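You operate a simulated robot arm through the tools that you are given. There is no shell and no other tool. Be economical: measure what you need, move in short steps, check, and stop when the job is done.

Carry out the task below with a simulated two-armed robot. There is one attempt and no reset: what you move stays moved.

TASK
Put the tube numbered like the one in well 1 into well 4 and spin both at speed 3.
Fine: lid shut and latched, one whole run; switch and STOP untouched; the other tubes stay in the yellow tube rack. Set down upright: what you pick out.

Only the result counts: the job must be done as asked and must still hold three seconds after the hand-in. Knocking over, shifting, dropping, spilling or breaking anything else fails it. Lids that push on must go on centred and level and be pressed home; caps that screw on are set level and turned clockwise until they are tight.

THE ROBOT
Two 7-joint arms with fingered hands on one trunk, on a carriage that runs on a rail from [-1, -903] to [1, 977] (x, y) and turns from -3.456 to 2.339 rad about z. Base frame: it is fixed where the carriage stands at the start and does not move with it; the origin is on the floor, on the carriage's upright axis, x ahead of it, y to its left, z up. Readings come in mm, rad, newtons and seconds.
The left shoulder is at the start at [70, 188, 1348], the right one opposite. With the tool pointing down near the work surface each hand reaches from about 100 to 800 mm from the robot's upright axis, wherever it stands, measured 20 degrees to its own side. Places, roughly: spinner dial [400, -200, 900]; spinner latch [400, -300, 1000]; spinner lid [900, -300, 1100]; spinner run key [400, -400, 900]; spinner stop key [400, -400, 900]; spinner switch [400, -100, 900]; spinner well 1 [500, -300, 900]; spinner well 4 [700, -300, 900]. Payload 4 kg a hand.
The tool frame of a hand sits at the grasp point between the pads (the TCP): z along the fingers, y along the line on which they close. The tips reach 26 mm beyond it. Largest opening 132 mm; the body of the gripper starts 73 mm behind the TCP. The gripper is a hand of 4 fingers: y runs from the thumb to the fingers, the wrist lies at [0, 0, -224] in the tool frame, and closing takes about 1.5 s.
Orientation is that of the tool frame in the base frame, as a unit quaternion [w, x, y, z]. With the fingers straight down and closing along the base's y, the tool's x points along the base's -x, its y along +y and its z along -z.

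THE INTERFACE
- The arms move only by the tool drive_tool. It takes "left_increments", "right_increments" or both (then of equal length, played together; a hand with none holds still); each is a list of rows, each a list of 3 entries, a list of its own where there are three numbers: the turn, a rotation vector about the base's x, y, z in rad, then the shift along the base's x, y, z in mm, then the opening, from 0 (shut) to 1 (fully open). In form: [[[rx, ry, rz], [x, y, z], claw], ...]. A call has 1 to 12 rows; each row is the pose to reach, as a shift and turn from the pose commanded when the call began. Rows are played at 5 a second. More than 50 mm and 0.15 rad between two rows, or a gripper value outside its range, and nothing of the call is played. Where a pose cannot be reached the arm comes as near as it can. A force on the tool above 40 N (or 10 N above the force at the start of the call, whichever is more), or a blocked arm, ends the call early, and 0.2 s more pass. Each finger travels about 72 mm/s and halts on what it meets, pressing with about 30 N; the grip force reading is that of the motor and also rises with nothing between the fingers. The clock runs only during rows and for 0.2 s after the last one: add rows that repeat a pose to give the fingers time. The reply holds the time, the measured pose of the TCP, the force on the tool along the base axes, the opening and the grip force, in the units named above and with some noise, with the torque about the TCP (base axes, N m) and any sound that the robot's microphone picked up, and new pictures: "views" is both (left out), scene, wrist or none (wrist: the cameras of the hands that moved).
- Cameras (640 x 400 px; columns grow to the right, rows downward): "scene" is now at [126.6, -47.2, 1593.5]; the picture's right is [-0.54, -0.84, 0.00], its down [-0.38, 0.24, -0.89] and it looks along [0.75, -0.48, -0.45] (base axes); focal length 214 px, centre (320, 200). "left" rides on the left gripper at [-73, 6, -94] in its tool frame; the picture's right is [-0.08, -1.00, 0.00], its down [0.78, -0.06, -0.62] and it looks along [0.61, -0.05, 0.79] (tool axes); focal length 230 px, centre (320, 200). "right" rides on the right gripper at [73, 6, -94] in its tool frame; the picture's right is [-0.08, 1.00, 0.00], its down [-0.78, -0.06, -0.62] and it looks along [-0.61, -0.05, 0.79] (tool axes); focal length 230 px, centre (320, 200). There is no depth. A picture from a camera that has moved, and an enlarged one, comes with that camera's place and axes in the base frame and with its lens.
- lift_body(by): slides the trunk up (or, below 0, down) by that many mm; the arms and the scene camera ride with it, the base frame stays. It gives what a move gives, with no picture.
- drive_base(legs): drives the robot by 1 to 6 legs, each [ahead, left, turn to the left] in mm, mm and rad, along the robot's own axes; the way and the turn of a leg run together, so that a leg with both is an arc; at most 1500 mm and 3.142 rad a leg. The arms and the cameras ride along, it lands a little off, and it stops where it bumps. It keeps to its track: a leg is cut to what the track allows. It gives what a move gives, and a new picture of the scene camera.
- set_grasp(shape, hand): the hand has 4 fingers and takes this shape, open, in about a second: jaw (thumb against the fingers, like two jaws); tri (thumb and two fingers); tip (a fingertip pinch); poke (one finger out to press); point (the index stretched); flat (the hand flat); cup (the hand cupped); fist (a fist). The gripper value then closes the fingers along that shape, each until it touches; the sizes above hold for jaw. It gives what a move gives, with no picture.
- aim_head(pan, tilt): turns the head with the scene camera to pan (to the left, within 1.501 rad either way) and tilt (down, from -0.506 to 1.204), counted from straight ahead of the robot. It gives what a move gives, and a new picture of the scene camera.
- enlarge(camera, box): a new picture of the part [left, top, right, bottom] of that camera's present view, enlarged. No time passes.
- close_job(): hands the job in; it is judged then, once.

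Work in short steps. Places have to be worked out from the pictures, the camera data and where the tool is seen: move nearer, look again, correct. Check each grasp and each placing, and mend what went wrong. You have 120 turns and 260 pictures in all, those below and enlarged ones among them. Open the grippers and draw the arms clear of the work before you hand the job in, unless the task says otherwise; then end with one line.

The tools are called as name(argument=value, ...) on one line, values as JSON. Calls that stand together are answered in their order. drive_tool: Moves the arms, as the interface text tells. Its arguments: {"type":"object","properties":{"left_increments":{"type":"array"},"right_increments":{"type":"array"},"views":{"type":"string","enum":["both","scene","wrist","none"]}},"required":[]} The other tools are called the same way: lift_body (by) slides the trunk up or down; set_grasp (shape, hand) gives the hand a shape; drive_base (legs) drives the base; aim_head (pan, tilt) turns the head that bears the scene camera; enlarge (camera, box) takes an enlarged picture of a part of a camera's view; close_job () hands the job in.

At the start:

```text
clock: 0.0
left_position: [402.2, -80.2, 1479.0]
left_ee_rot: [0.0, 0.0, 1.0, 0.001]
left_force: [-0.4, 0.4, -0.5]
left_wrist_torque: [-0.03, 0.02, 0.0]
left_gripper_width: 132.0
left_grip_force: 0.0
left_shape: jaw
right_position: [258.4, -317.0, 1509.4]
right_ee_rot: [0.0, 0.0, 1.0, 0.0]
right_force: [0.2, 0.4, 0.7]
right_wrist_torque: [-0.03, -0.01, 0.01]
right_gripper_width: 131.7
right_grip_force: 0.0
right_shape: jaw
trunk travel left (down, up): [-825.0, 115.0]
robot x, y, heading: [-0.6, -1.2, 0.005]
head pan, tilt: [-0.565, 0.471]
```

scene: 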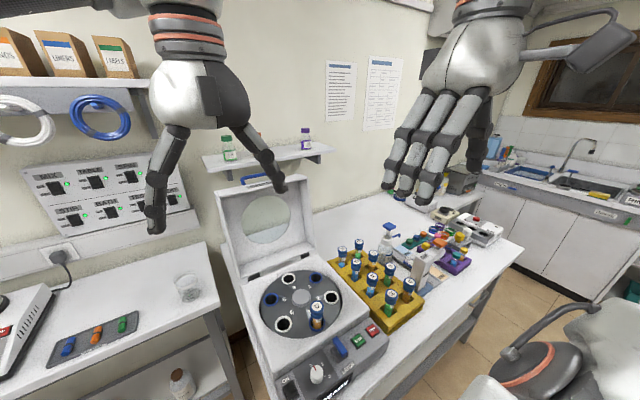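
right: 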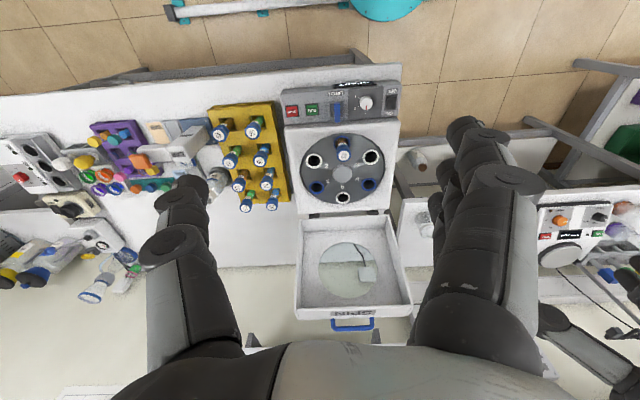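
left: 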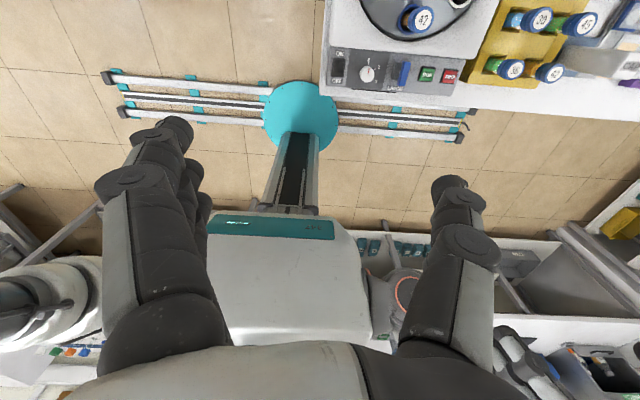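

The well 1 tube seems to read 42. I enlarge the rotor and rack from both cameras to read numbers.

enlarge(camera="right", box=[190, 80, 420, 224])

enlarge(camera="scene", box=[220, 220, 440, 358])

enlarge(camera="left", box=[320, 0, 640, 200])

```text
2.78 times, centred on (305, 152) of right
camera zoom: at [186.8, -310.5, 1603.6], right [0.08, 1.0, 0.0], down [0.78, -0.06, 0.62], along [0.61, -0.05, -0.79], focal length 639 px, centre (362, 333)
```

zoom: 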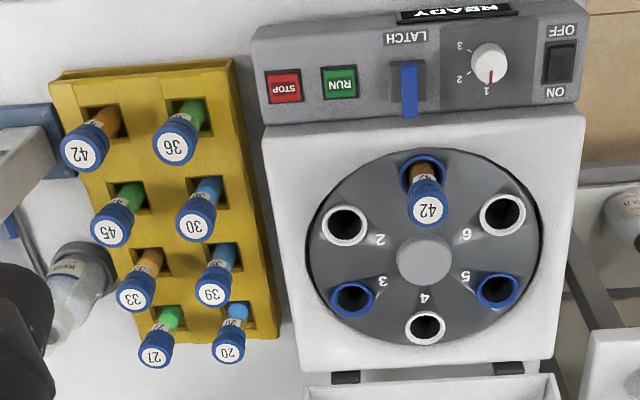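

```text
2.90 times, centred on (330, 289) of scene
camera zoom: at [126.6, -47.2, 1593.5], right [-0.54, -0.84, 0.0], down [-0.38, 0.24, -0.89], along [0.75, -0.48, -0.45], focal length 622 px, centre (291, -58)
```

zoom: 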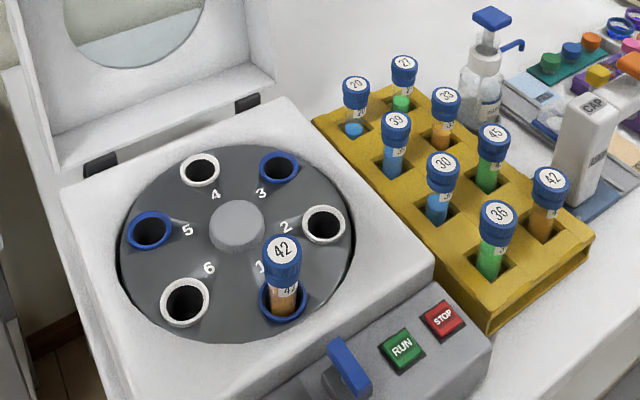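

```text
2.00 times, centred on (480, 100) of left
camera zoom: at [474.8, -73.8, 1572.6], right [0.08, -1.0, 0.0], down [-0.78, -0.06, 0.62], along [-0.61, -0.05, -0.79], focal length 460 px, centre (0, 400)
```

zoom: 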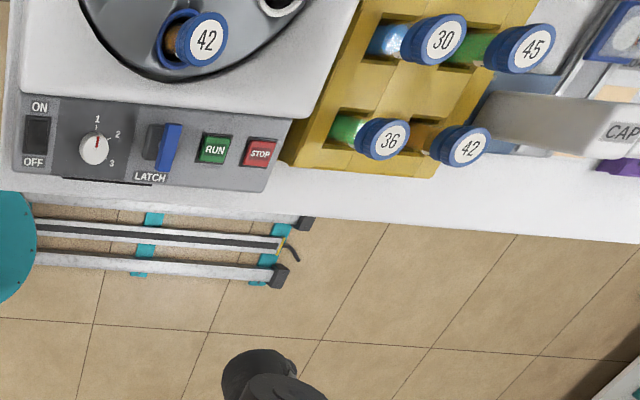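

The matching tube is the 42 in the rack, nearest the robot on its right edge, near [420,-625], with its cap top at about z 963. I drive the carriage right so everything is in front of the right arm, and aim the head down.

drive_base(legs=[[0, -330, 0]])

aim_head(pan=-0.1, tilt=0.75)

set_grasp(hand="right", shape="tip")

```text
clock: 2.2
left_position: [400.3, -406.5, 1480.1]
left_ee_rot: [0.0, 0.002, 1.0, -0.002]
left_force: [-0.1, -0.2, 0.1]
left_wrist_torque: [-0.01, -0.01, -0.03]
left_gripper_width: 131.7
left_grip_force: 0.0
left_shape: jaw
right_position: [256.6, -645.1, 1511.6]
right_ee_rot: [0.0, 0.001, 1.0, -0.001]
right_force: [0.0, 0.2, -0.1]
right_wrist_torque: [-0.01, -0.01, 0.01]
right_gripper_width: 131.6
right_grip_force: 0.1
right_shape: jaw
trunk travel left (down, up): [-825.0, 115.0]
robot x, y, heading: [2.0, -329.0, -0.005]
head pan, tilt: [-0.565, 0.471]
camera scene: at [125.9, -373.4, 1593.7], right [-0.54, -0.84, 0.0], down [-0.38, 0.24, -0.89], along [0.75, -0.48, -0.45], focal length 214 px, centre (320, 200)
```

scene: 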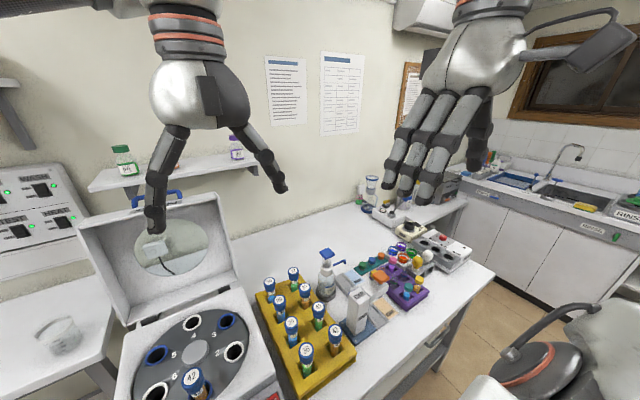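

```text
clock: 3.1
left_position: [402.4, -411.8, 1479.7]
left_ee_rot: [0.0, 0.002, 1.0, 0.0]
left_force: [-0.2, -0.1, 0.1]
left_wrist_torque: [0.02, 0.0, 0.0]
left_gripper_width: 132.0
left_grip_force: 0.3
left_shape: jaw
right_position: [256.9, -648.9, 1509.8]
right_ee_rot: [-0.001, 0.001, 1.0, 0.001]
right_force: [-0.2, -0.3, -0.6]
right_wrist_torque: [0.01, 0.03, 0.01]
right_gripper_width: 131.7
right_grip_force: 0.2
right_shape: jaw
trunk travel left (down, up): [-825.0, 115.0]
robot x, y, heading: [-0.9, -330.4, -0.004]
head pan, tilt: [-0.099, 0.75]
camera scene: at [131.2, -337.5, 1569.0], right [-0.1, -0.99, 0.0], down [-0.68, 0.07, -0.73], along [0.73, -0.08, -0.68], focal length 214 px, centre (320, 200)
```

scene: 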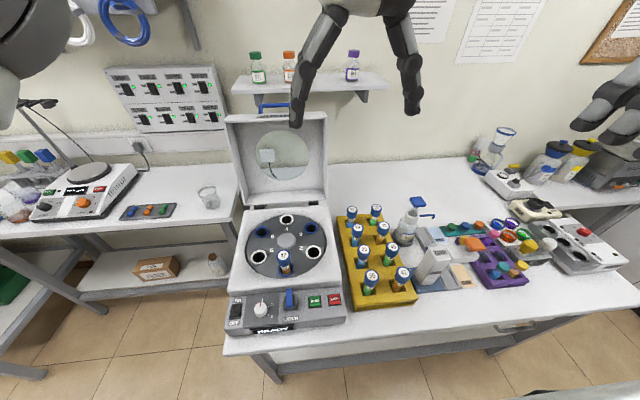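

```text
clock: 4.0
left_position: [401.2, -409.4, 1479.1]
left_ee_rot: [0.0, 0.002, 1.0, 0.0]
left_force: [0.2, -1.5, -0.8]
left_wrist_torque: [0.0, -0.01, 0.0]
left_gripper_width: 131.9
left_grip_force: 0.1
left_shape: jaw
right_position: [257.6, -646.9, 1510.8]
right_ee_rot: [0.0, 0.001, 1.0, 0.0]
right_force: [-0.4, 0.4, 0.0]
right_wrist_torque: [-0.04, -0.02, 0.04]
right_gripper_width: 132.0
right_grip_force: 0.1
right_shape: tip
trunk travel left (down, up): [-825.0, 115.0]
robot x, y, heading: [-2.6, -329.5, -0.008]
head pan, tilt: [-0.099, 0.75]
```

I lower the right hand to above the tube, stopping at about z 1120 to look.

drive_tool(right_increments=[[[0, 0, 0], [20, 3, -43], 1], [[0, 0, 0], [40, 5, -86], 1], [[0, 0, 0], [60, 8, -130], 1], [[0, 0, 0], [80, 10, -173], 1], [[0, 0, 0], [100, 13, -216], 1], [[0, 0, 0], [120, 15, -260], 1], [[0, 0, 0], [140, 18, -303], 1], [[0, 0, 0], [150, 20, -346], 1], [[0, 0, 0], [163, 22, -390], 1]])

```text
clock: 6.0
left_position: [403.8, -410.6, 1478.0]
left_ee_rot: [-0.001, 0.001, 1.0, 0.0]
left_force: [-0.1, 0.1, -0.3]
left_wrist_torque: [0.01, 0.02, 0.04]
left_gripper_width: 131.6
left_grip_force: 0.1
left_shape: jaw
right_position: [420.6, -626.5, 1119.6]
right_ee_rot: [0.0, 0.002, 1.0, 0.0]
right_force: [0.6, -0.2, -1.2]
right_wrist_torque: [-0.01, 0.02, -0.03]
right_gripper_width: 131.9
right_grip_force: 0.0
right_shape: tip
trunk travel left (down, up): [-825.0, 115.0]
robot x, y, heading: [-2.8, -330.2, -0.003]
head pan, tilt: [-0.099, 0.75]
camera scene: at [133.8, -336.9, 1568.8], right [-0.1, -0.99, 0.0], down [-0.68, 0.07, -0.73], along [0.73, -0.08, -0.68], focal length 214 px, centre (320, 200)
camera right: at [349.1, -619.6, 1213.0], right [0.08, 1.0, 0.0], down [0.79, -0.06, 0.62], along [0.61, -0.05, -0.79], focal length 230 px, centre (320, 200)
```

scene: 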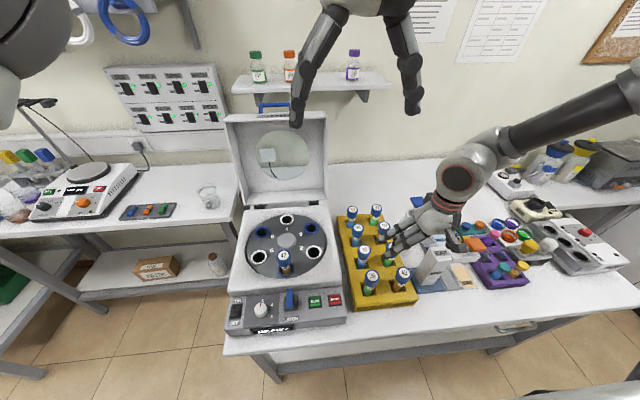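
right: 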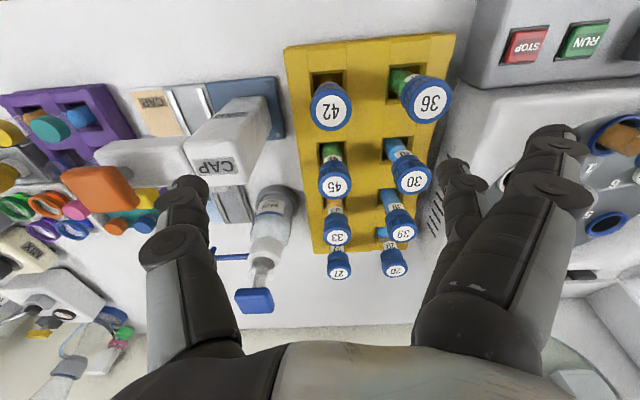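

The tube is directly ahead at about [419,-614]. I narrow the opening to 0.6 so the fingers clear tube 36, and look at their shape.

drive_tool(right_increments=[[[0, 0, 0], [0, 6, 0], 0.6], [[0, 0, 0], [0, 10, 0], 0.6], [[0, 0, 0], [0, 10, 0], 0.6], [[0, 0, 0], [0, 10, 0], 0.6]], views="wrist")

enlarge(camera="scene", box=[320, 170, 480, 320])

```text
clock: 7.0
left_position: [399.9, -409.7, 1480.1]
left_ee_rot: [-0.001, 0.002, 1.0, -0.001]
left_force: [-0.3, 0.0, -0.3]
left_wrist_torque: [0.02, -0.01, -0.01]
left_gripper_width: 132.0
left_grip_force: 0.2
left_shape: jaw
right_position: [419.4, -615.7, 1120.6]
right_ee_rot: [0.0, 0.001, 1.0, 0.0]
right_force: [0.6, 0.3, -1.2]
right_wrist_torque: [0.05, 0.01, 0.02]
right_gripper_width: 79.9
right_grip_force: 0.0
right_shape: tip
trunk travel left (down, up): [-825.0, 115.0]
robot x, y, heading: [-6.5, -330.4, -0.005]
head pan, tilt: [-0.099, 0.75]
camera right: at [347.3, -608.0, 1214.5], right [0.08, 1.0, 0.0], down [0.78, -0.06, 0.62], along [0.61, -0.05, -0.79], focal length 230 px, centre (320, 200)
```

right: 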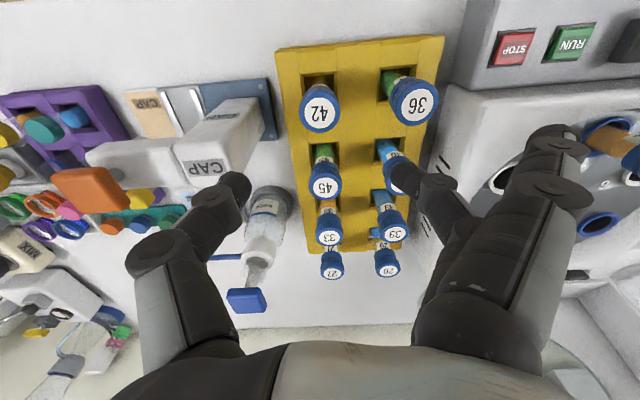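

```text
2.67 times, centred on (400, 245) of scene
camera zoom: at [130.8, -336.0, 1569.1], right [-0.1, -0.99, 0.0], down [-0.68, 0.07, -0.73], along [0.73, -0.08, -0.68], focal length 572 px, centre (107, 80)
```

zoom: 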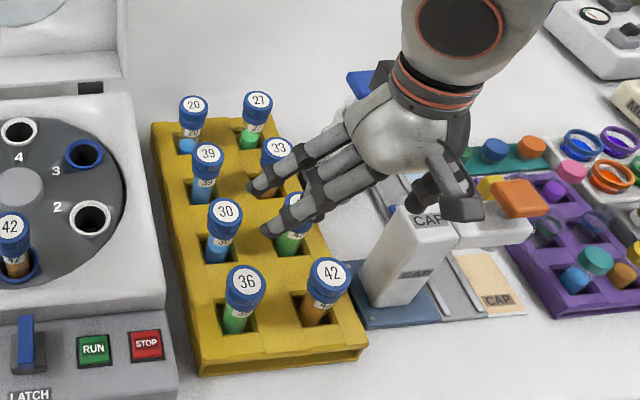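

The spare fingers stick straight out in "tip", so I switch to "jaw", where they stay together, narrow it to about 0.5 and look again.

set_grasp(hand="right", shape="jaw")

drive_tool(right_increments=[[[0, 0, 0], [0, 0, 0], 0.5], [[0, 0, 0], [0, 0, -20], 0.5], [[0, 0, 0], [0, 0, -40], 0.5], [[0, 0, 0], [0, 0, -60], 0.5], [[0, 0, 0], [0, 0, -60], 0.5]])

enlarge(camera="scene", box=[320, 170, 480, 320])

```text
clock: 7.9
left_position: [401.9, -409.8, 1479.4]
left_ee_rot: [0.0, 0.001, 1.0, 0.0]
left_force: [0.4, -0.5, 0.5]
left_wrist_torque: [0.01, -0.01, 0.02]
left_gripper_width: 131.9
left_grip_force: 0.2
left_shape: jaw
right_position: [418.9, -615.3, 1121.9]
right_ee_rot: [0.0, 0.001, 1.0, 0.0]
right_force: [-0.2, 0.2, 0.0]
right_wrist_torque: [-0.02, 0.01, 0.0]
right_gripper_width: 132.2
right_grip_force: 0.1
right_shape: jaw
trunk travel left (down, up): [-825.0, 115.0]
robot x, y, heading: [0.4, -329.8, -0.003]
head pan, tilt: [-0.099, 0.75]
```

```text
clock: 9.1
left_position: [401.7, -410.4, 1478.4]
left_ee_rot: [0.0, 0.002, 1.0, 0.0]
left_force: [-0.9, -0.3, 0.0]
left_wrist_torque: [-0.01, 0.0, 0.0]
left_gripper_width: 131.9
left_grip_force: 0.1
left_shape: jaw
right_position: [418.7, -615.4, 1059.0]
right_ee_rot: [0.0, 0.001, 1.0, -0.001]
right_force: [-0.2, 1.1, 0.1]
right_wrist_torque: [0.04, -0.03, 0.0]
right_gripper_width: 66.6
right_grip_force: 0.1
right_shape: jaw
trunk travel left (down, up): [-825.0, 115.0]
robot x, y, heading: [2.6, -329.7, -0.004]
head pan, tilt: [-0.099, 0.75]
camera scene: at [131.2, -336.1, 1569.0], right [-0.1, -0.99, 0.0], down [-0.68, 0.07, -0.73], along [0.73, -0.08, -0.68], focal length 214 px, centre (320, 200)
camera right: at [346.8, -608.3, 1153.8], right [0.08, 1.0, 0.0], down [0.78, -0.06, 0.62], along [0.61, -0.05, -0.79], focal length 230 px, centre (320, 200)
```

scene: 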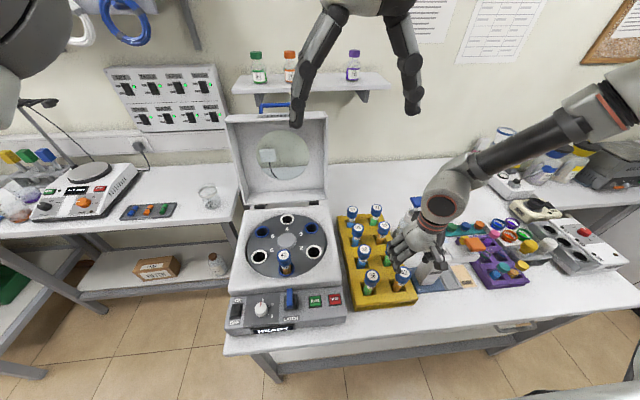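
right: 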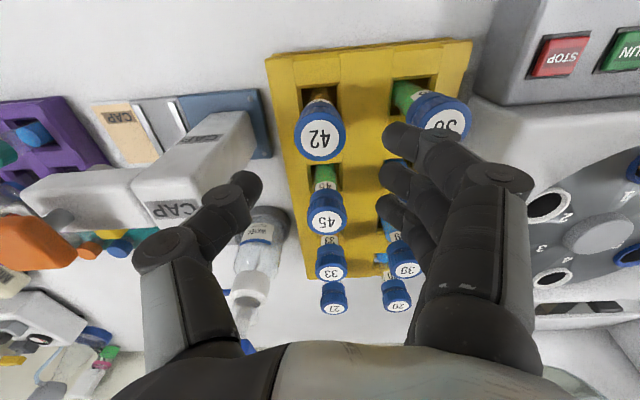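

```text
2.67 times, centred on (400, 245) of scene
camera zoom: at [131.2, -336.1, 1569.0], right [-0.1, -0.99, 0.0], down [-0.68, 0.07, -0.73], along [0.73, -0.08, -0.68], focal length 572 px, centre (107, 80)
```

zoom: 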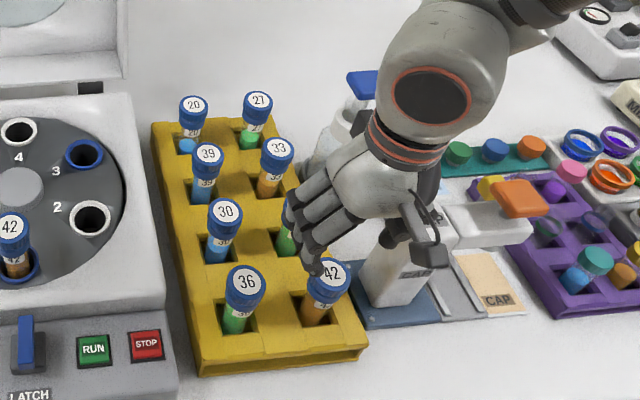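

Using three views, the cap top is about [417.5,-614,983], diameter about 39 mm. I descend to TCP z 966 with the force guard.

drive_tool(right_increments=[[[0, 0, 0], [-1, 1, -25], 0.5], [[0, 0, 0], [-1, 1, -50], 0.5], [[0, 0, 0], [-1, 1, -70], 0.5], [[0, 0, 0], [-1, 1, -80], 0.5], [[0, 0, 0], [-1, 1, -93], 0.5]])

enlarge(camera="scene", box=[320, 170, 480, 320])

```text
clock: 10.3
left_position: [402.2, -410.0, 1479.5]
left_ee_rot: [0.0, 0.002, 1.0, -0.001]
left_force: [0.3, 0.4, 0.2]
left_wrist_torque: [-0.01, 0.04, 0.02]
left_gripper_width: 131.8
left_grip_force: 0.0
left_shape: jaw
right_position: [421.3, -614.0, 967.8]
right_ee_rot: [0.0, 0.002, 1.0, 0.0]
right_force: [0.2, -0.1, -0.3]
right_wrist_torque: [0.02, -0.01, -0.01]
right_gripper_width: 66.9
right_grip_force: 0.2
right_shape: jaw
trunk travel left (down, up): [-825.0, 115.0]
robot x, y, heading: [-1.4, -325.2, -0.007]
head pan, tilt: [-0.099, 0.75]
camera scene: at [131.9, -336.4, 1569.0], right [-0.1, -0.99, 0.0], down [-0.68, 0.07, -0.73], along [0.73, -0.08, -0.68], focal length 214 px, centre (320, 200)
camera right: at [348.6, -607.2, 1060.7], right [0.08, 1.0, 0.0], down [0.78, -0.06, 0.62], along [0.61, -0.05, -0.79], focal length 230 px, centre (320, 200)
```

scene: 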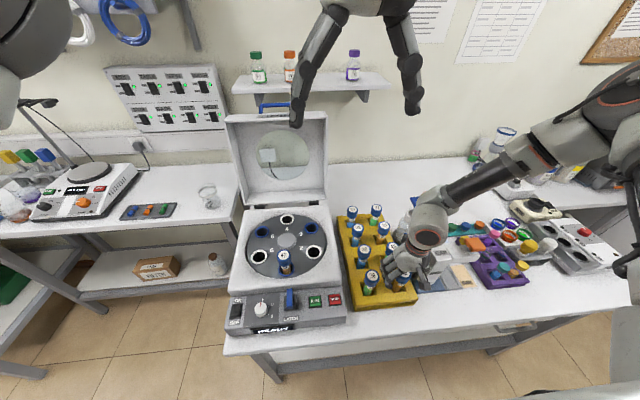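
right: 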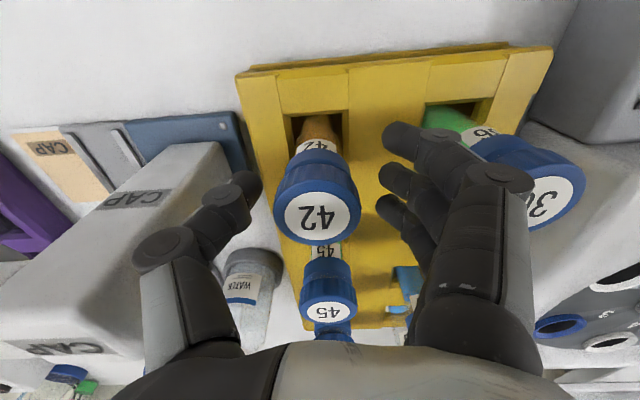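

```text
2.67 times, centred on (400, 245) of scene
camera zoom: at [131.9, -336.4, 1569.0], right [-0.1, -0.99, 0.0], down [-0.68, 0.07, -0.73], along [0.73, -0.08, -0.68], focal length 572 px, centre (107, 80)
```

zoom: 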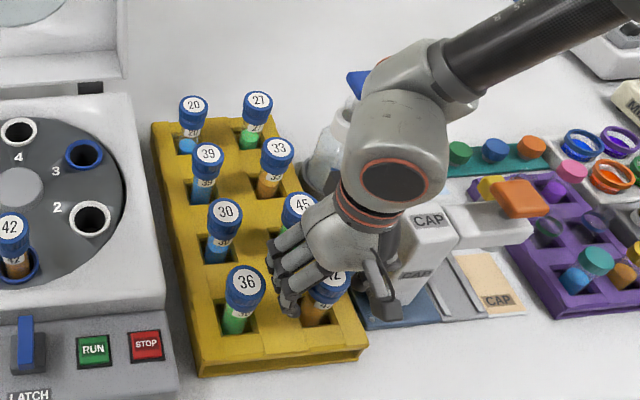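

Cap sits between thumb and fingers. I close on it.

drive_tool(right_increments=[[[0, 0, 0], [0, 0, -3], 0.4], [[0, 0, 0], [0, 0, -3], 0.25], [[0, 0, 0], [0, 0, -3], 0.1], [[0, 0, 0], [0, 0, -3], 0], [[0, 0, 0], [0, 0, -3], 0], [[0, 0, 0], [0, 0, -3], 0], [[0, 0, 0], [0, 0, -3], 0]], views="wrist")

```text
clock: 11.9
left_position: [402.2, -409.8, 1478.9]
left_ee_rot: [0.001, 0.002, 1.0, -0.001]
left_force: [0.2, 0.3, 0.2]
left_wrist_torque: [0.01, 0.0, -0.01]
left_gripper_width: 131.8
left_grip_force: 0.2
left_shape: jaw
right_position: [419.2, -613.8, 964.3]
right_ee_rot: [0.0, 0.002, 1.0, 0.0]
right_force: [0.6, 0.1, -1.5]
right_wrist_torque: [-0.02, -0.03, 0.0]
right_gripper_width: 19.0
right_grip_force: 30.1
right_shape: jaw
trunk travel left (down, up): [-825.0, 115.0]
robot x, y, heading: [0.2, -330.3, -0.002]
head pan, tilt: [-0.099, 0.75]
camera right: at [347.8, -607.3, 1057.9], right [0.08, 1.0, 0.0], down [0.78, -0.06, 0.62], along [0.61, -0.05, -0.79], focal length 230 px, centre (320, 200)
```

right: 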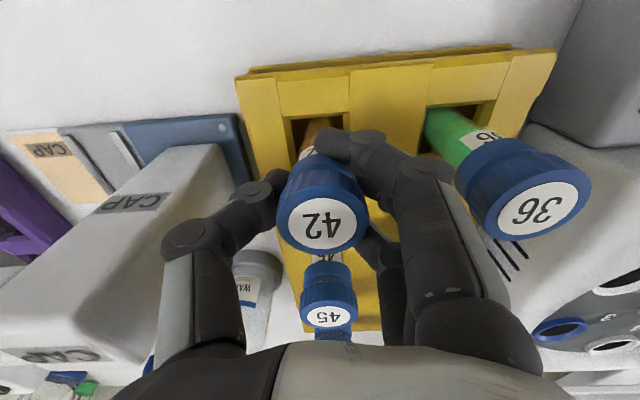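

Grip force is 30 N with width 19 mm. I lift straight up in stages and check.

drive_tool(right_increments=[[[0, 0, 0], [0, 0, 10], 0], [[0, 0, 0], [0, 0, 25], 0], [[0, 0, 0], [0, 0, 45], 0], [[0, 0, 0], [0, 0, 70], 0], [[0, 0, 0], [0, 0, 100], 0], [[0, 0, 0], [0, 0, 130], 0], [[0, 0, 0], [0, 0, 160], 0], [[0, 0, 0], [0, 0, 185], 0]])

enlarge(camera="scene", box=[220, 170, 460, 320])

```text
clock: 13.7
left_position: [401.1, -409.3, 1479.3]
left_ee_rot: [0.0, 0.002, 1.0, -0.001]
left_force: [0.1, 0.2, -0.3]
left_wrist_torque: [0.02, 0.02, 0.0]
left_gripper_width: 131.8
left_grip_force: 0.1
left_shape: jaw
right_position: [419.7, -613.7, 1150.0]
right_ee_rot: [0.0, 0.002, 1.0, 0.0]
right_force: [-0.3, 0.4, -0.4]
right_wrist_torque: [-0.01, -0.01, -0.01]
right_gripper_width: 18.4
right_grip_force: 30.0
right_shape: jaw
trunk travel left (down, up): [-825.0, 115.0]
robot x, y, heading: [-3.7, -327.9, -0.003]
head pan, tilt: [-0.099, 0.75]
camera scene: at [130.2, -335.9, 1569.1], right [-0.1, -0.99, 0.0], down [-0.68, 0.07, -0.73], along [0.73, -0.08, -0.68], focal length 214 px, centre (320, 200)
camera right: at [346.9, -607.3, 1244.1], right [0.08, 1.0, 0.0], down [0.78, -0.06, 0.62], along [0.62, -0.05, -0.79], focal length 230 px, centre (320, 200)
```

scene: 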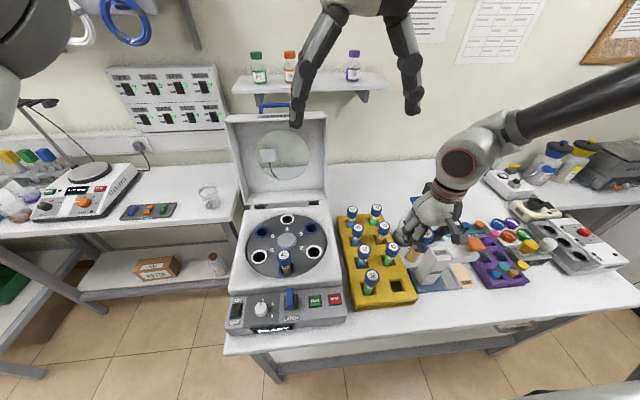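
right: 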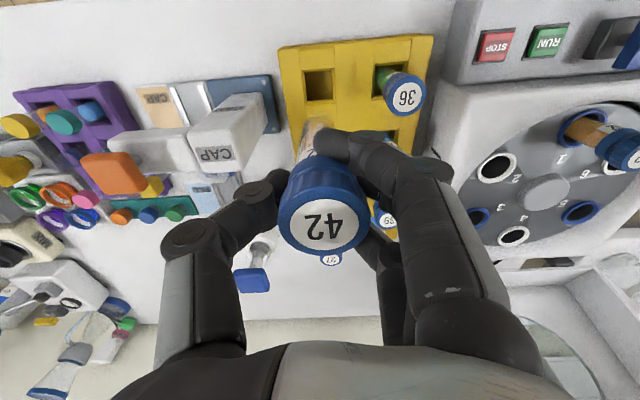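

```text
2.67 times, centred on (340, 245) of scene
camera zoom: at [130.2, -335.9, 1569.1], right [-0.1, -0.99, 0.0], down [-0.68, 0.07, -0.73], along [0.73, -0.08, -0.68], focal length 572 px, centre (267, 80)
```

zoom: 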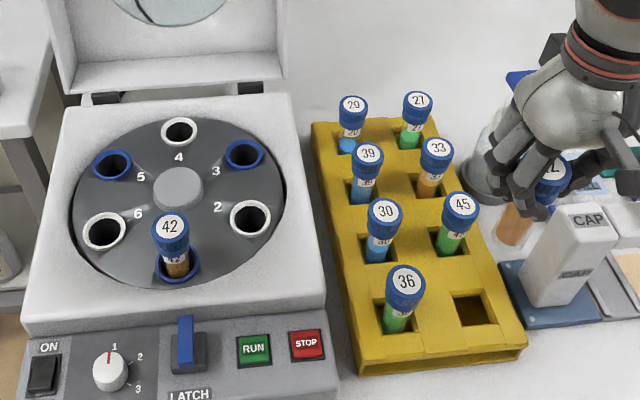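

Tube 42 is held upright. Well 4's rim is about [689,-272,955] from two views. I move the left hand out of the way to the left while carrying the tube high toward well 4.

drive_tool(left_increments=[[[0, 0, 0], [-5, 45, 0], 1], [[0, 0, 0], [-10, 90, 0], 1], [[0, 0, 0], [-15, 135, 0], 1], [[0, 0, 0], [-20, 180, 0], 1], [[0, 0, 0], [-25, 225, 0], 1], [[0, 0, 0], [-30, 270, 0], 1], [[0, 0, 0], [-35, 310, 0], 1], [[0, 0, 0], [-40, 350, 0], 1], [[0, 0, 0], [-40, 380, 0], 1], [[0, 0, 0], [-40, 380, 0], 1], [[0, 0, 0], [-40, 380, 0], 1], [[0, 0, 0], [-40, 380, 0], 1]], right_increments=[[[0, 0, 0], [10, 15, 0], 0], [[0, 0, 0], [34, 45, 0], 0], [[0, 0, 0], [58, 77, 0], 0], [[0, 0, 0], [82, 109, 0], 0], [[0, 0, 0], [106, 140, 0], 0], [[0, 0, 0], [130, 170, 0], 0], [[0, 0, 0], [155, 200, 0], 0], [[0, 0, 0], [180, 232, 0], 0], [[0, 0, 0], [205, 264, 0], 0], [[0, 0, 0], [230, 295, 0], 0], [[0, 0, 0], [255, 325, 0], 0], [[0, 0, 0], [268, 341, 0], 0]])

enlarge(camera="scene", box=[200, 90, 440, 320])

```text
clock: 16.3
left_position: [361.8, -29.9, 1480.3]
left_ee_rot: [0.0, 0.001, 1.0, 0.0]
left_force: [1.0, -0.1, 0.1]
left_wrist_torque: [-0.04, 0.0, -0.01]
left_gripper_width: 132.0
left_grip_force: 0.1
left_shape: jaw
right_position: [542.3, -491.9, 1185.0]
right_ee_rot: [0.0, 0.002, 1.0, 0.0]
right_force: [0.2, -1.0, -0.1]
right_wrist_torque: [0.02, -0.02, -0.01]
right_gripper_width: 17.7
right_grip_force: 30.0
right_shape: jaw
right hand out of reach, approached as far as the arm can: row 5, 6, 7, 8, 9, 10, 11, 12
trunk travel left (down, up): [-825.0, 115.0]
robot x, y, heading: [-1.0, -330.6, -0.001]
head pan, tilt: [-0.099, 0.75]
camera scene: at [130.5, -335.5, 1569.1], right [-0.1, -0.99, 0.0], down [-0.68, 0.07, -0.73], along [0.73, -0.08, -0.68], focal length 214 px, centre (320, 200)
camera right: at [470.8, -485.2, 1278.1], right [0.08, 1.0, 0.0], down [0.78, -0.06, 0.62], along [0.62, -0.05, -0.79], focal length 230 px, centre (320, 200)
camera left: at [433.6, -24.1, 1574.1], right [0.07, -1.0, 0.0], down [-0.79, -0.06, 0.62], along [-0.61, -0.05, -0.79], focal length 230 px, centre (320, 200)
```

scene: 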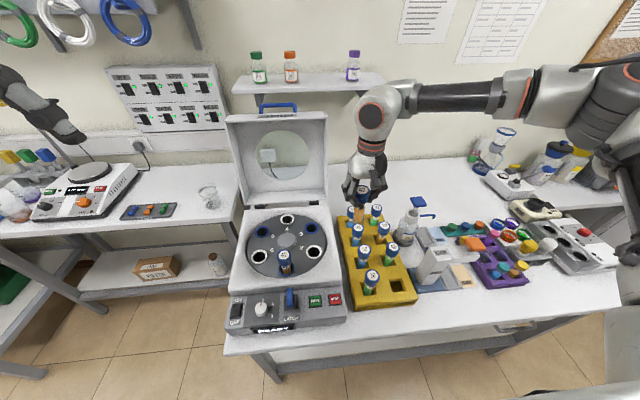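
right: 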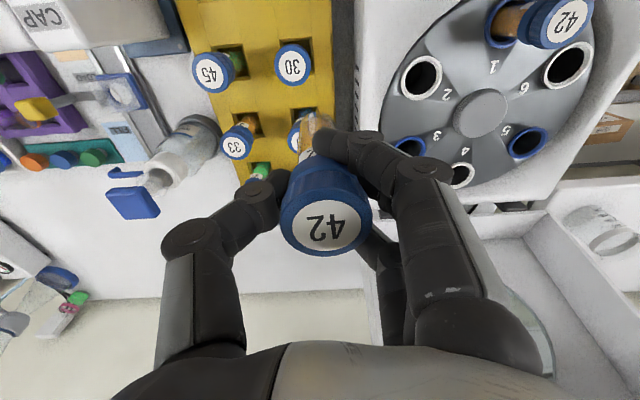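
left: 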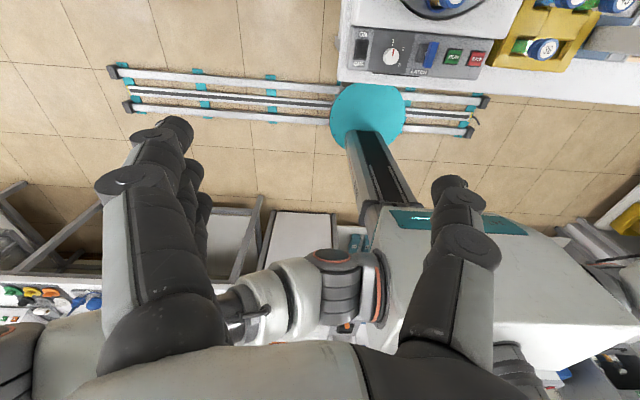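

```text
1.74 times, centred on (320, 205) of scene
camera zoom: at [130.5, -335.5, 1569.1], right [-0.1, -0.99, 0.0], down [-0.68, 0.07, -0.73], along [0.73, -0.08, -0.68], focal length 373 px, centre (320, 191)
```

zoom: 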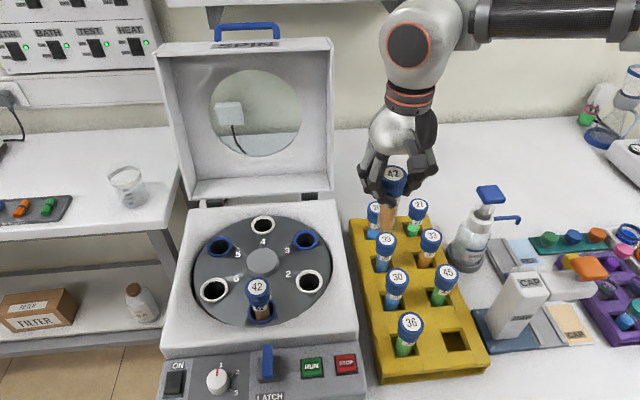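

The arm ran out of reach because the target is too far across its body. I drive the base left so that well 4 lies about 20° to its right.

drive_base(legs=[[0, 290, 0]])

```text
clock: 18.3
left_position: [363.7, 255.5, 1482.1]
left_ee_rot: [0.0, 0.004, 1.0, 0.001]
left_force: [-0.9, 0.1, -0.2]
left_wrist_torque: [0.06, 0.0, -0.01]
left_gripper_width: 131.8
left_grip_force: 0.1
left_shape: jaw
right_position: [542.9, -208.4, 1183.1]
right_ee_rot: [0.0, 0.006, 1.0, 0.001]
right_force: [-0.3, 0.0, -1.3]
right_wrist_torque: [0.02, 0.0, 0.03]
right_gripper_width: 18.0
right_grip_force: 29.9
right_shape: jaw
trunk travel left (down, up): [-825.0, 115.0]
robot x, y, heading: [-0.2, -39.1, -0.011]
head pan, tilt: [-0.099, 0.75]
camera scene: at [131.8, -49.2, 1569.0], right [-0.11, -0.99, 0.0], down [-0.68, 0.08, -0.73], along [0.73, -0.08, -0.68], focal length 214 px, centre (320, 200)
```

scene: 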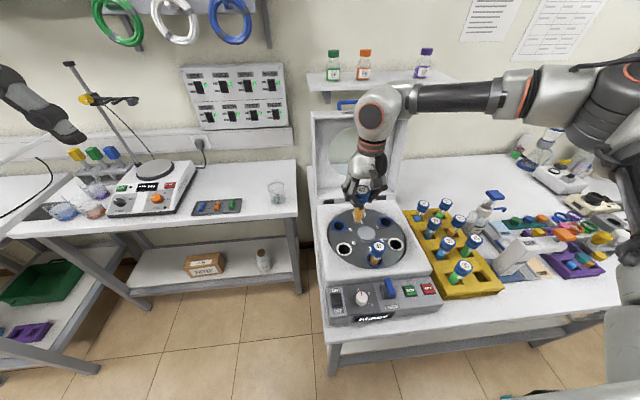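

I play a small move to find out where the commanded pose now stands.

drive_tool(right_increments=[[[0, 0, 0], [20, -10, -5], 0], [[0, 0, 0], [40, -20, -10], 0]], views="none")

```text
clock: 18.9
left_position: [363.6, 256.2, 1481.8]
left_ee_rot: [0.0, 0.005, 1.0, 0.002]
left_force: [0.4, -0.7, -0.4]
left_wrist_torque: [0.02, 0.02, -0.05]
left_gripper_width: 131.9
left_grip_force: 0.1
left_shape: jaw
right_position: [577.4, -232.8, 1174.6]
right_ee_rot: [0.001, 0.005, 1.0, 0.002]
right_force: [0.6, 0.4, 0.2]
right_wrist_torque: [0.0, 0.0, 0.04]
right_gripper_width: 17.9
right_grip_force: 30.4
right_shape: jaw
right hand out of reach, approached as far as the arm can: row 1, 2
trunk travel left (down, up): [-825.0, 115.0]
robot x, y, heading: [-3.5, -37.6, -0.012]
head pan, tilt: [-0.099, 0.75]
```

It moves but is near a limit at this height. I go lower and forward at once, watching the reading.

drive_tool(right_increments=[[[0, 0, 0], [0, 0, -25], 0], [[0, 0, 0], [0, 0, -50], 0], [[0, 0, 0], [10, -4, -70], 0], [[0, 0, 0], [30, -12, -70], 0], [[0, 0, 0], [50, -20, -70], 0], [[0, 0, 0], [70, -30, -70], 0]])

```text
clock: 20.3
left_position: [363.7, 257.6, 1481.0]
left_ee_rot: [-0.001, 0.005, 1.0, 0.0]
left_force: [0.2, -0.5, -0.3]
left_wrist_torque: [0.02, 0.02, 0.01]
left_gripper_width: 132.0
left_grip_force: 0.0
left_shape: jaw
right_position: [614.6, -289.7, 1123.6]
right_ee_rot: [0.002, 0.005, 1.0, 0.003]
right_force: [0.1, -0.4, -0.7]
right_wrist_torque: [0.03, -0.02, 0.0]
right_gripper_width: 17.9
right_grip_force: 29.7
right_shape: jaw
right hand out of reach, approached as far as the arm can: row 1, 2, 3, 4, 5, 6
trunk travel left (down, up): [-825.0, 115.0]
robot x, y, heading: [1.2, -39.8, -0.009]
head pan, tilt: [-0.099, 0.75]
camera scene: at [131.9, -46.5, 1569.0], right [-0.11, -0.99, 0.0], down [-0.68, 0.07, -0.73], along [0.73, -0.08, -0.68], focal length 214 px, centre (320, 200)
camera right: at [542.8, -281.8, 1216.5], right [0.09, 1.0, 0.0], down [0.78, -0.07, 0.62], along [0.62, -0.05, -0.79], focal length 230 px, centre (320, 200)
```

scene: 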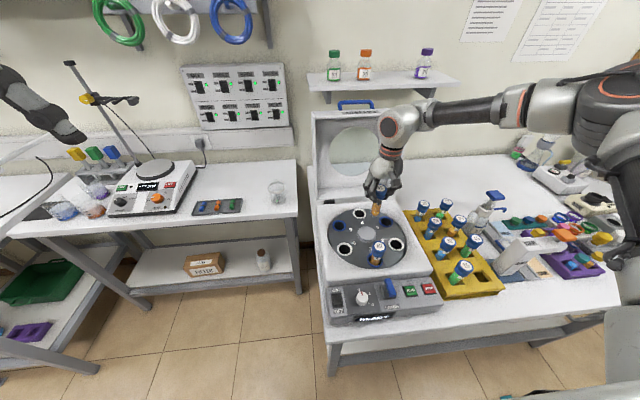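
right: 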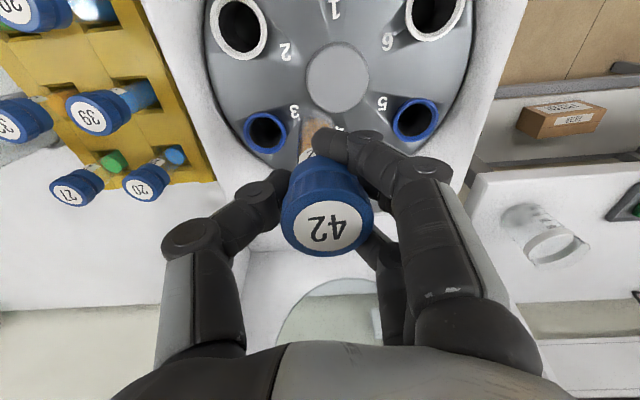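

The hand is slowly getting there, but this height is the problem. I raise the trunk so the hand sits lower relative to the shoulder.

lift_body(by=110)

drive_tool(right_increments=[[[0, 0, 0], [0, 3, -40], 0], [[0, 0, 0], [0, 6, -80], 0], [[0, 0, 0], [0, 10, -110], 0], [[0, 0, 0], [0, 15, -120], 0]], views="wrist")

```text
clock: 21.7
left_position: [363.4, 258.2, 1590.9]
left_ee_rot: [0.001, 0.004, 1.0, 0.0]
left_force: [-0.2, 0.1, 0.1]
left_wrist_torque: [-0.01, 0.03, 0.0]
left_gripper_width: 131.7
left_grip_force: 0.0
left_shape: jaw
right_position: [615.2, -289.2, 1233.4]
right_ee_rot: [0.001, 0.005, 1.0, 0.001]
right_force: [-0.5, 0.1, -1.3]
right_wrist_torque: [-0.04, 0.01, 0.0]
right_gripper_width: 17.6
right_grip_force: 30.4
right_shape: jaw
trunk travel left (down, up): [-935.0, 5.0]
robot x, y, heading: [1.3, -39.7, -0.005]
head pan, tilt: [-0.099, 0.75]
```

```text
clock: 22.7
left_position: [364.5, 258.0, 1592.5]
left_ee_rot: [0.001, 0.004, 1.0, 0.0]
left_force: [0.9, -0.5, -0.3]
left_wrist_torque: [0.0, 0.0, -0.02]
left_gripper_width: 131.9
left_grip_force: 0.0
left_shape: jaw
right_position: [576.0, -306.3, 1153.3]
right_ee_rot: [0.002, 0.005, 1.0, 0.002]
right_force: [0.1, -0.2, -0.4]
right_wrist_torque: [0.0, 0.03, 0.02]
right_gripper_width: 17.7
right_grip_force: 29.5
right_shape: jaw
right hand out of reach, approached as far as the arm can: row 1, 2, 3, 4
trunk travel left (down, up): [-935.0, 5.0]
robot x, y, heading: [0.7, -36.3, -0.008]
head pan, tilt: [-0.099, 0.75]
camera right: at [504.0, -299.3, 1246.4], right [0.09, 1.0, 0.0], down [0.78, -0.07, 0.62], along [0.62, -0.05, -0.79], focal length 230 px, centre (320, 200)
```

right: 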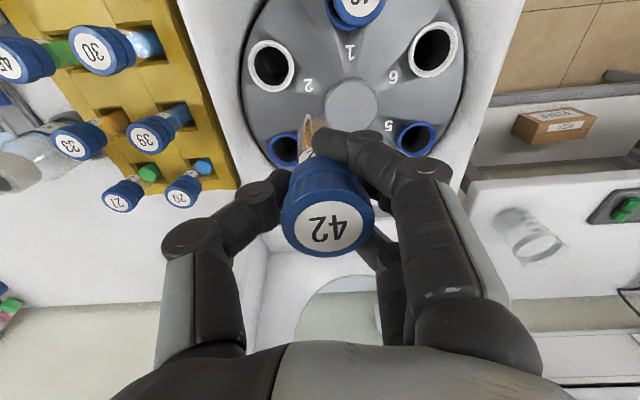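

The wrist seems to flex only toward the palm, so the arm needs the tool yawed clockwise to extend forward. I rotate the tool about z by −0.78 in place.

drive_tool(right_increments=[[[0, 0, -0.13], [0, 0, 0], 0], [[0, 0, -0.26], [0, 0, 0], 0], [[0, 0, -0.39], [0, 0, 0], 0], [[0, 0, -0.52], [0, 0, 0], 0], [[0, 0, -0.65], [0, 0, 0], 0], [[0, 0, -0.78], [0, 0, 0], 0], [[0, 0, -0.78], [20, 8, 0], 0]])

```text
clock: 24.3
left_position: [364.0, 259.3, 1590.2]
left_ee_rot: [0.0, 0.005, 1.0, 0.0]
left_force: [0.5, -0.3, 0.9]
left_wrist_torque: [0.02, -0.05, 0.01]
left_gripper_width: 131.9
left_grip_force: 0.1
left_shape: jaw
right_position: [588.0, -311.8, 1162.6]
right_ee_rot: [0.001, 0.386, 0.923, 0.001]
right_force: [-0.3, -0.8, -2.0]
right_wrist_torque: [0.01, 0.0, 0.02]
right_gripper_width: 17.5
right_grip_force: 29.8
right_shape: jaw
right hand out of reach, approached as far as the arm can: row 7
trunk travel left (down, up): [-935.0, 5.0]
robot x, y, heading: [-2.1, -37.1, -0.006]
head pan, tilt: [-0.099, 0.75]
camera scene: at [131.9, -46.2, 1679.0], right [-0.11, -0.99, 0.0], down [-0.68, 0.07, -0.73], along [0.73, -0.08, -0.68], focal length 214 px, centre (320, 200)
camera right: at [541.7, -254.0, 1255.7], right [0.76, 0.65, 0.0], down [0.51, -0.6, 0.62], along [0.4, -0.47, -0.79], focal length 230 px, centre (320, 200)
```

scene: 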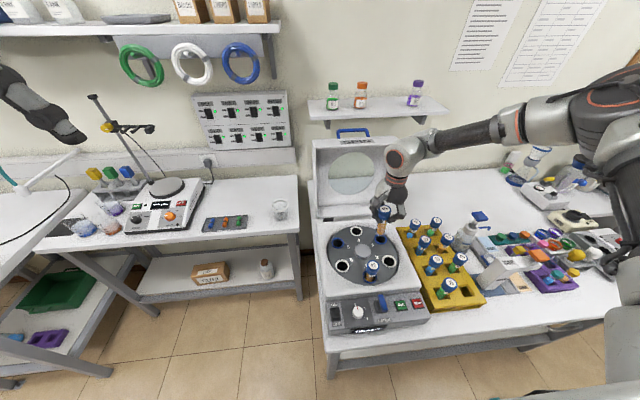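
right: 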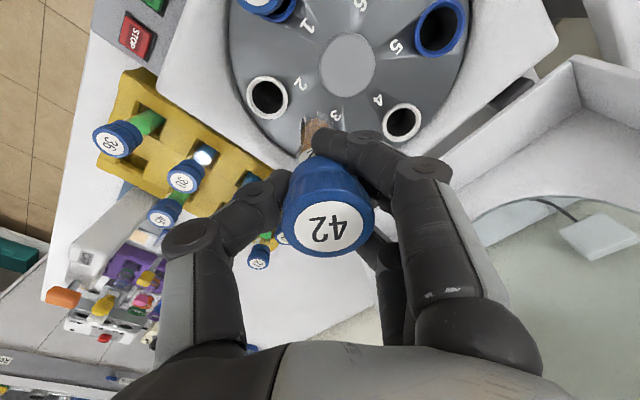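

It is still constrained. I yaw a further −0.6 and then try forward again.

drive_tool(right_increments=[[[0, 0, -0.13], [0, 0, 0], 0], [[0, 0, -0.26], [0, 0, 0], 0], [[0, 0, -0.39], [0, 0, 0], 0], [[0, 0, -0.52], [0, 0, 0], 0], [[0, 0, -0.65], [0, 0, 0], 0], [[0, 0, -0.65], [15, 10, 0], 0], [[0, 0, -0.65], [30, 20, 0], 0]])

```text
clock: 25.9
left_position: [365.4, 259.1, 1590.1]
left_ee_rot: [0.001, 0.005, 1.0, -0.001]
left_force: [-0.4, -1.2, 0.4]
left_wrist_torque: [-0.04, 0.0, 0.01]
left_gripper_width: 131.8
left_grip_force: 0.1
left_shape: jaw
right_position: [613.1, -417.4, 1157.3]
right_ee_rot: [-0.021, 0.645, 0.763, 0.025]
right_force: [0.2, 0.1, -1.3]
right_wrist_torque: [0.01, 0.03, 0.03]
right_gripper_width: 17.6
right_grip_force: 29.7
right_shape: jaw
right hand out of reach, approached as far as the arm can: row 1, 2, 3, 4, 5, 6, 7
trunk travel left (down, up): [-935.0, 5.0]
robot x, y, heading: [3.5, -37.6, -0.007]
head pan, tilt: [-0.099, 0.75]
camera scene: at [133.2, -45.8, 1678.9], right [-0.11, -0.99, 0.0], down [-0.68, 0.07, -0.73], along [0.73, -0.08, -0.68], focal length 214 px, centre (320, 200)
camera right: at [607.2, -348.8, 1255.2], right [1.0, 0.09, 0.01], down [0.07, -0.82, 0.56], along [0.06, -0.56, -0.83], focal length 230 px, centre (320, 200)
```

scene: 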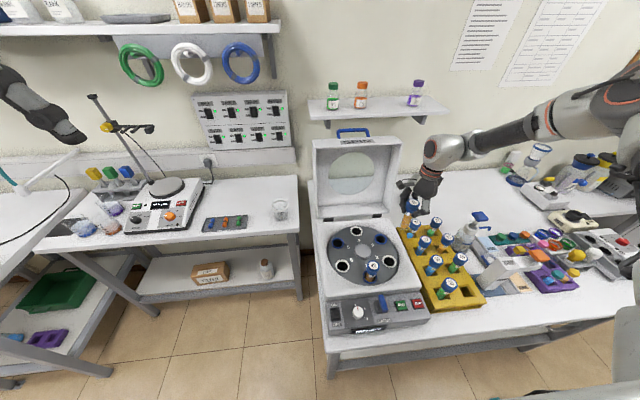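
right: 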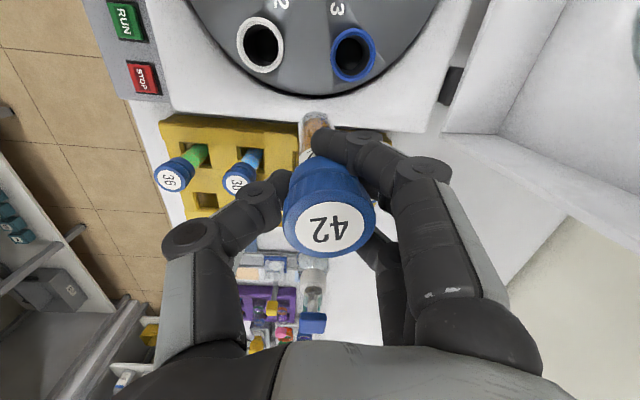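

That made it worse, since the hand swings right and tilts. I unwind the yaw to 0 while pulling back.

drive_tool(right_increments=[[[0, 0, 0.14], [-12, 8, 5], 0], [[0, 0, 0.28], [-24, 16, 10], 0], [[0, 0, 0.42], [-36, 24, 15], 0], [[0, 0, 0.56], [-48, 32, 20], 0], [[0, 0, 0.7], [-60, 40, 20], 0], [[0, 0, 0.84], [-72, 48, 20], 0], [[0, 0, 0.98], [-84, 56, 20], 0], [[0, 0, 1.12], [-96, 64, 20], 0], [[0, 0, 1.26], [-108, 72, 20], 0], [[0, 0, 1.4], [-120, 80, 20], 0], [[0, 0, 1.4], [-140, 90, 20], 0]])

```text
clock: 28.3
left_position: [363.5, 258.3, 1589.9]
left_ee_rot: [0.001, 0.005, 1.0, 0.001]
left_force: [0.4, 0.4, 0.5]
left_wrist_torque: [0.0, -0.01, -0.02]
left_gripper_width: 132.0
left_grip_force: 0.1
left_shape: jaw
right_position: [474.4, -331.0, 1181.3]
right_ee_rot: [-0.032, 0.001, 0.999, 0.005]
right_force: [0.2, -0.4, -0.4]
right_wrist_torque: [-0.02, -0.01, -0.02]
right_gripper_width: 17.6
right_grip_force: 30.2
right_shape: jaw
trunk travel left (down, up): [-935.0, 5.0]
robot x, y, heading: [0.4, -38.2, -0.013]
head pan, tilt: [-0.099, 0.75]
camera scene: at [130.8, -45.8, 1679.1], right [-0.11, -0.99, 0.0], down [-0.68, 0.07, -0.73], along [0.73, -0.08, -0.68], focal length 214 px, centre (320, 200)
camera right: at [408.3, -325.6, 1279.7], right [0.08, 1.0, 0.01], down [0.82, -0.07, 0.56], along [0.56, -0.04, -0.83], focal length 230 px, centre (320, 200)
```

scene: 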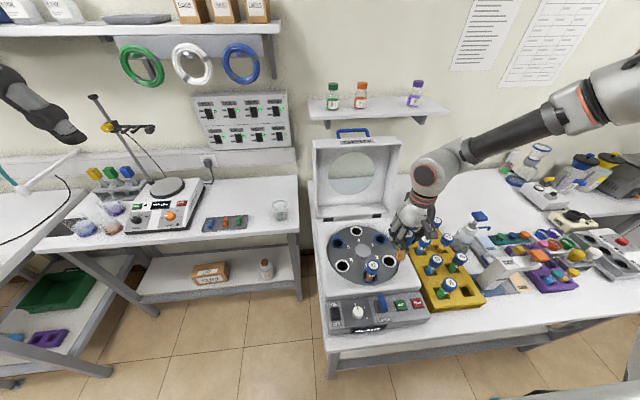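
right: 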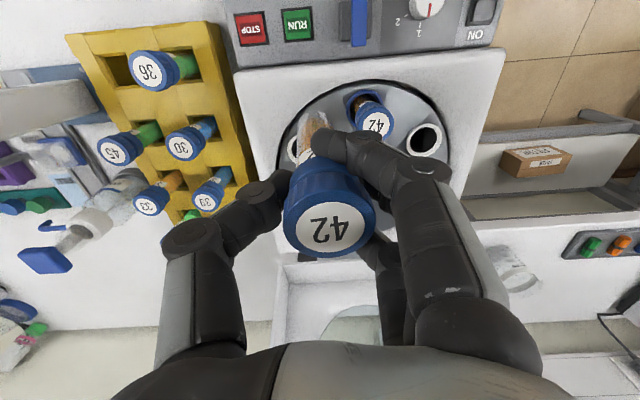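

I conclude the forearm must slope down, so reach is best with the target further to the right side of the robot, nearer the right shoulder. I move the base opposite the spinner and turn left about 0.85 rad with the hand at safe height.

drive_base(legs=[[0, -235, 0], [0, 0, 0.85]])

```text
clock: 32.3
left_position: [15.3, 200.0, 1590.2]
left_ee_rot: [0.001, -0.41, 0.912, 0.0]
left_force: [-0.8, 0.1, -0.3]
left_wrist_torque: [0.0, -0.03, -0.01]
left_gripper_width: 131.5
left_grip_force: 0.1
left_shape: jaw
right_position: [532.7, -105.7, 1181.3]
right_ee_rot: [-0.033, -0.412, 0.911, -0.007]
right_force: [0.2, -0.7, -0.8]
right_wrist_torque: [0.01, 0.02, 0.01]
right_gripper_width: 17.6
right_grip_force: 30.7
right_shape: jaw
trunk travel left (down, up): [-935.0, 5.0]
robot x, y, heading: [-1.7, -269.2, 0.847]
head pan, tilt: [-0.099, 0.75]
camera scene: at [94.0, -175.5, 1679.0], right [0.68, -0.74, 0.0], down [-0.5, -0.46, -0.73], along [0.54, 0.5, -0.68], focal length 214 px, centre (320, 200)
```

scene: 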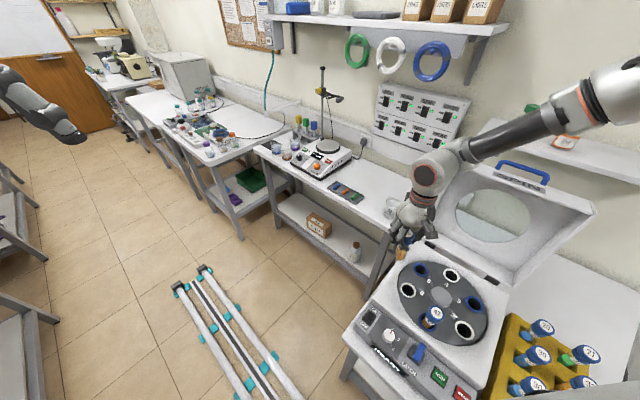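

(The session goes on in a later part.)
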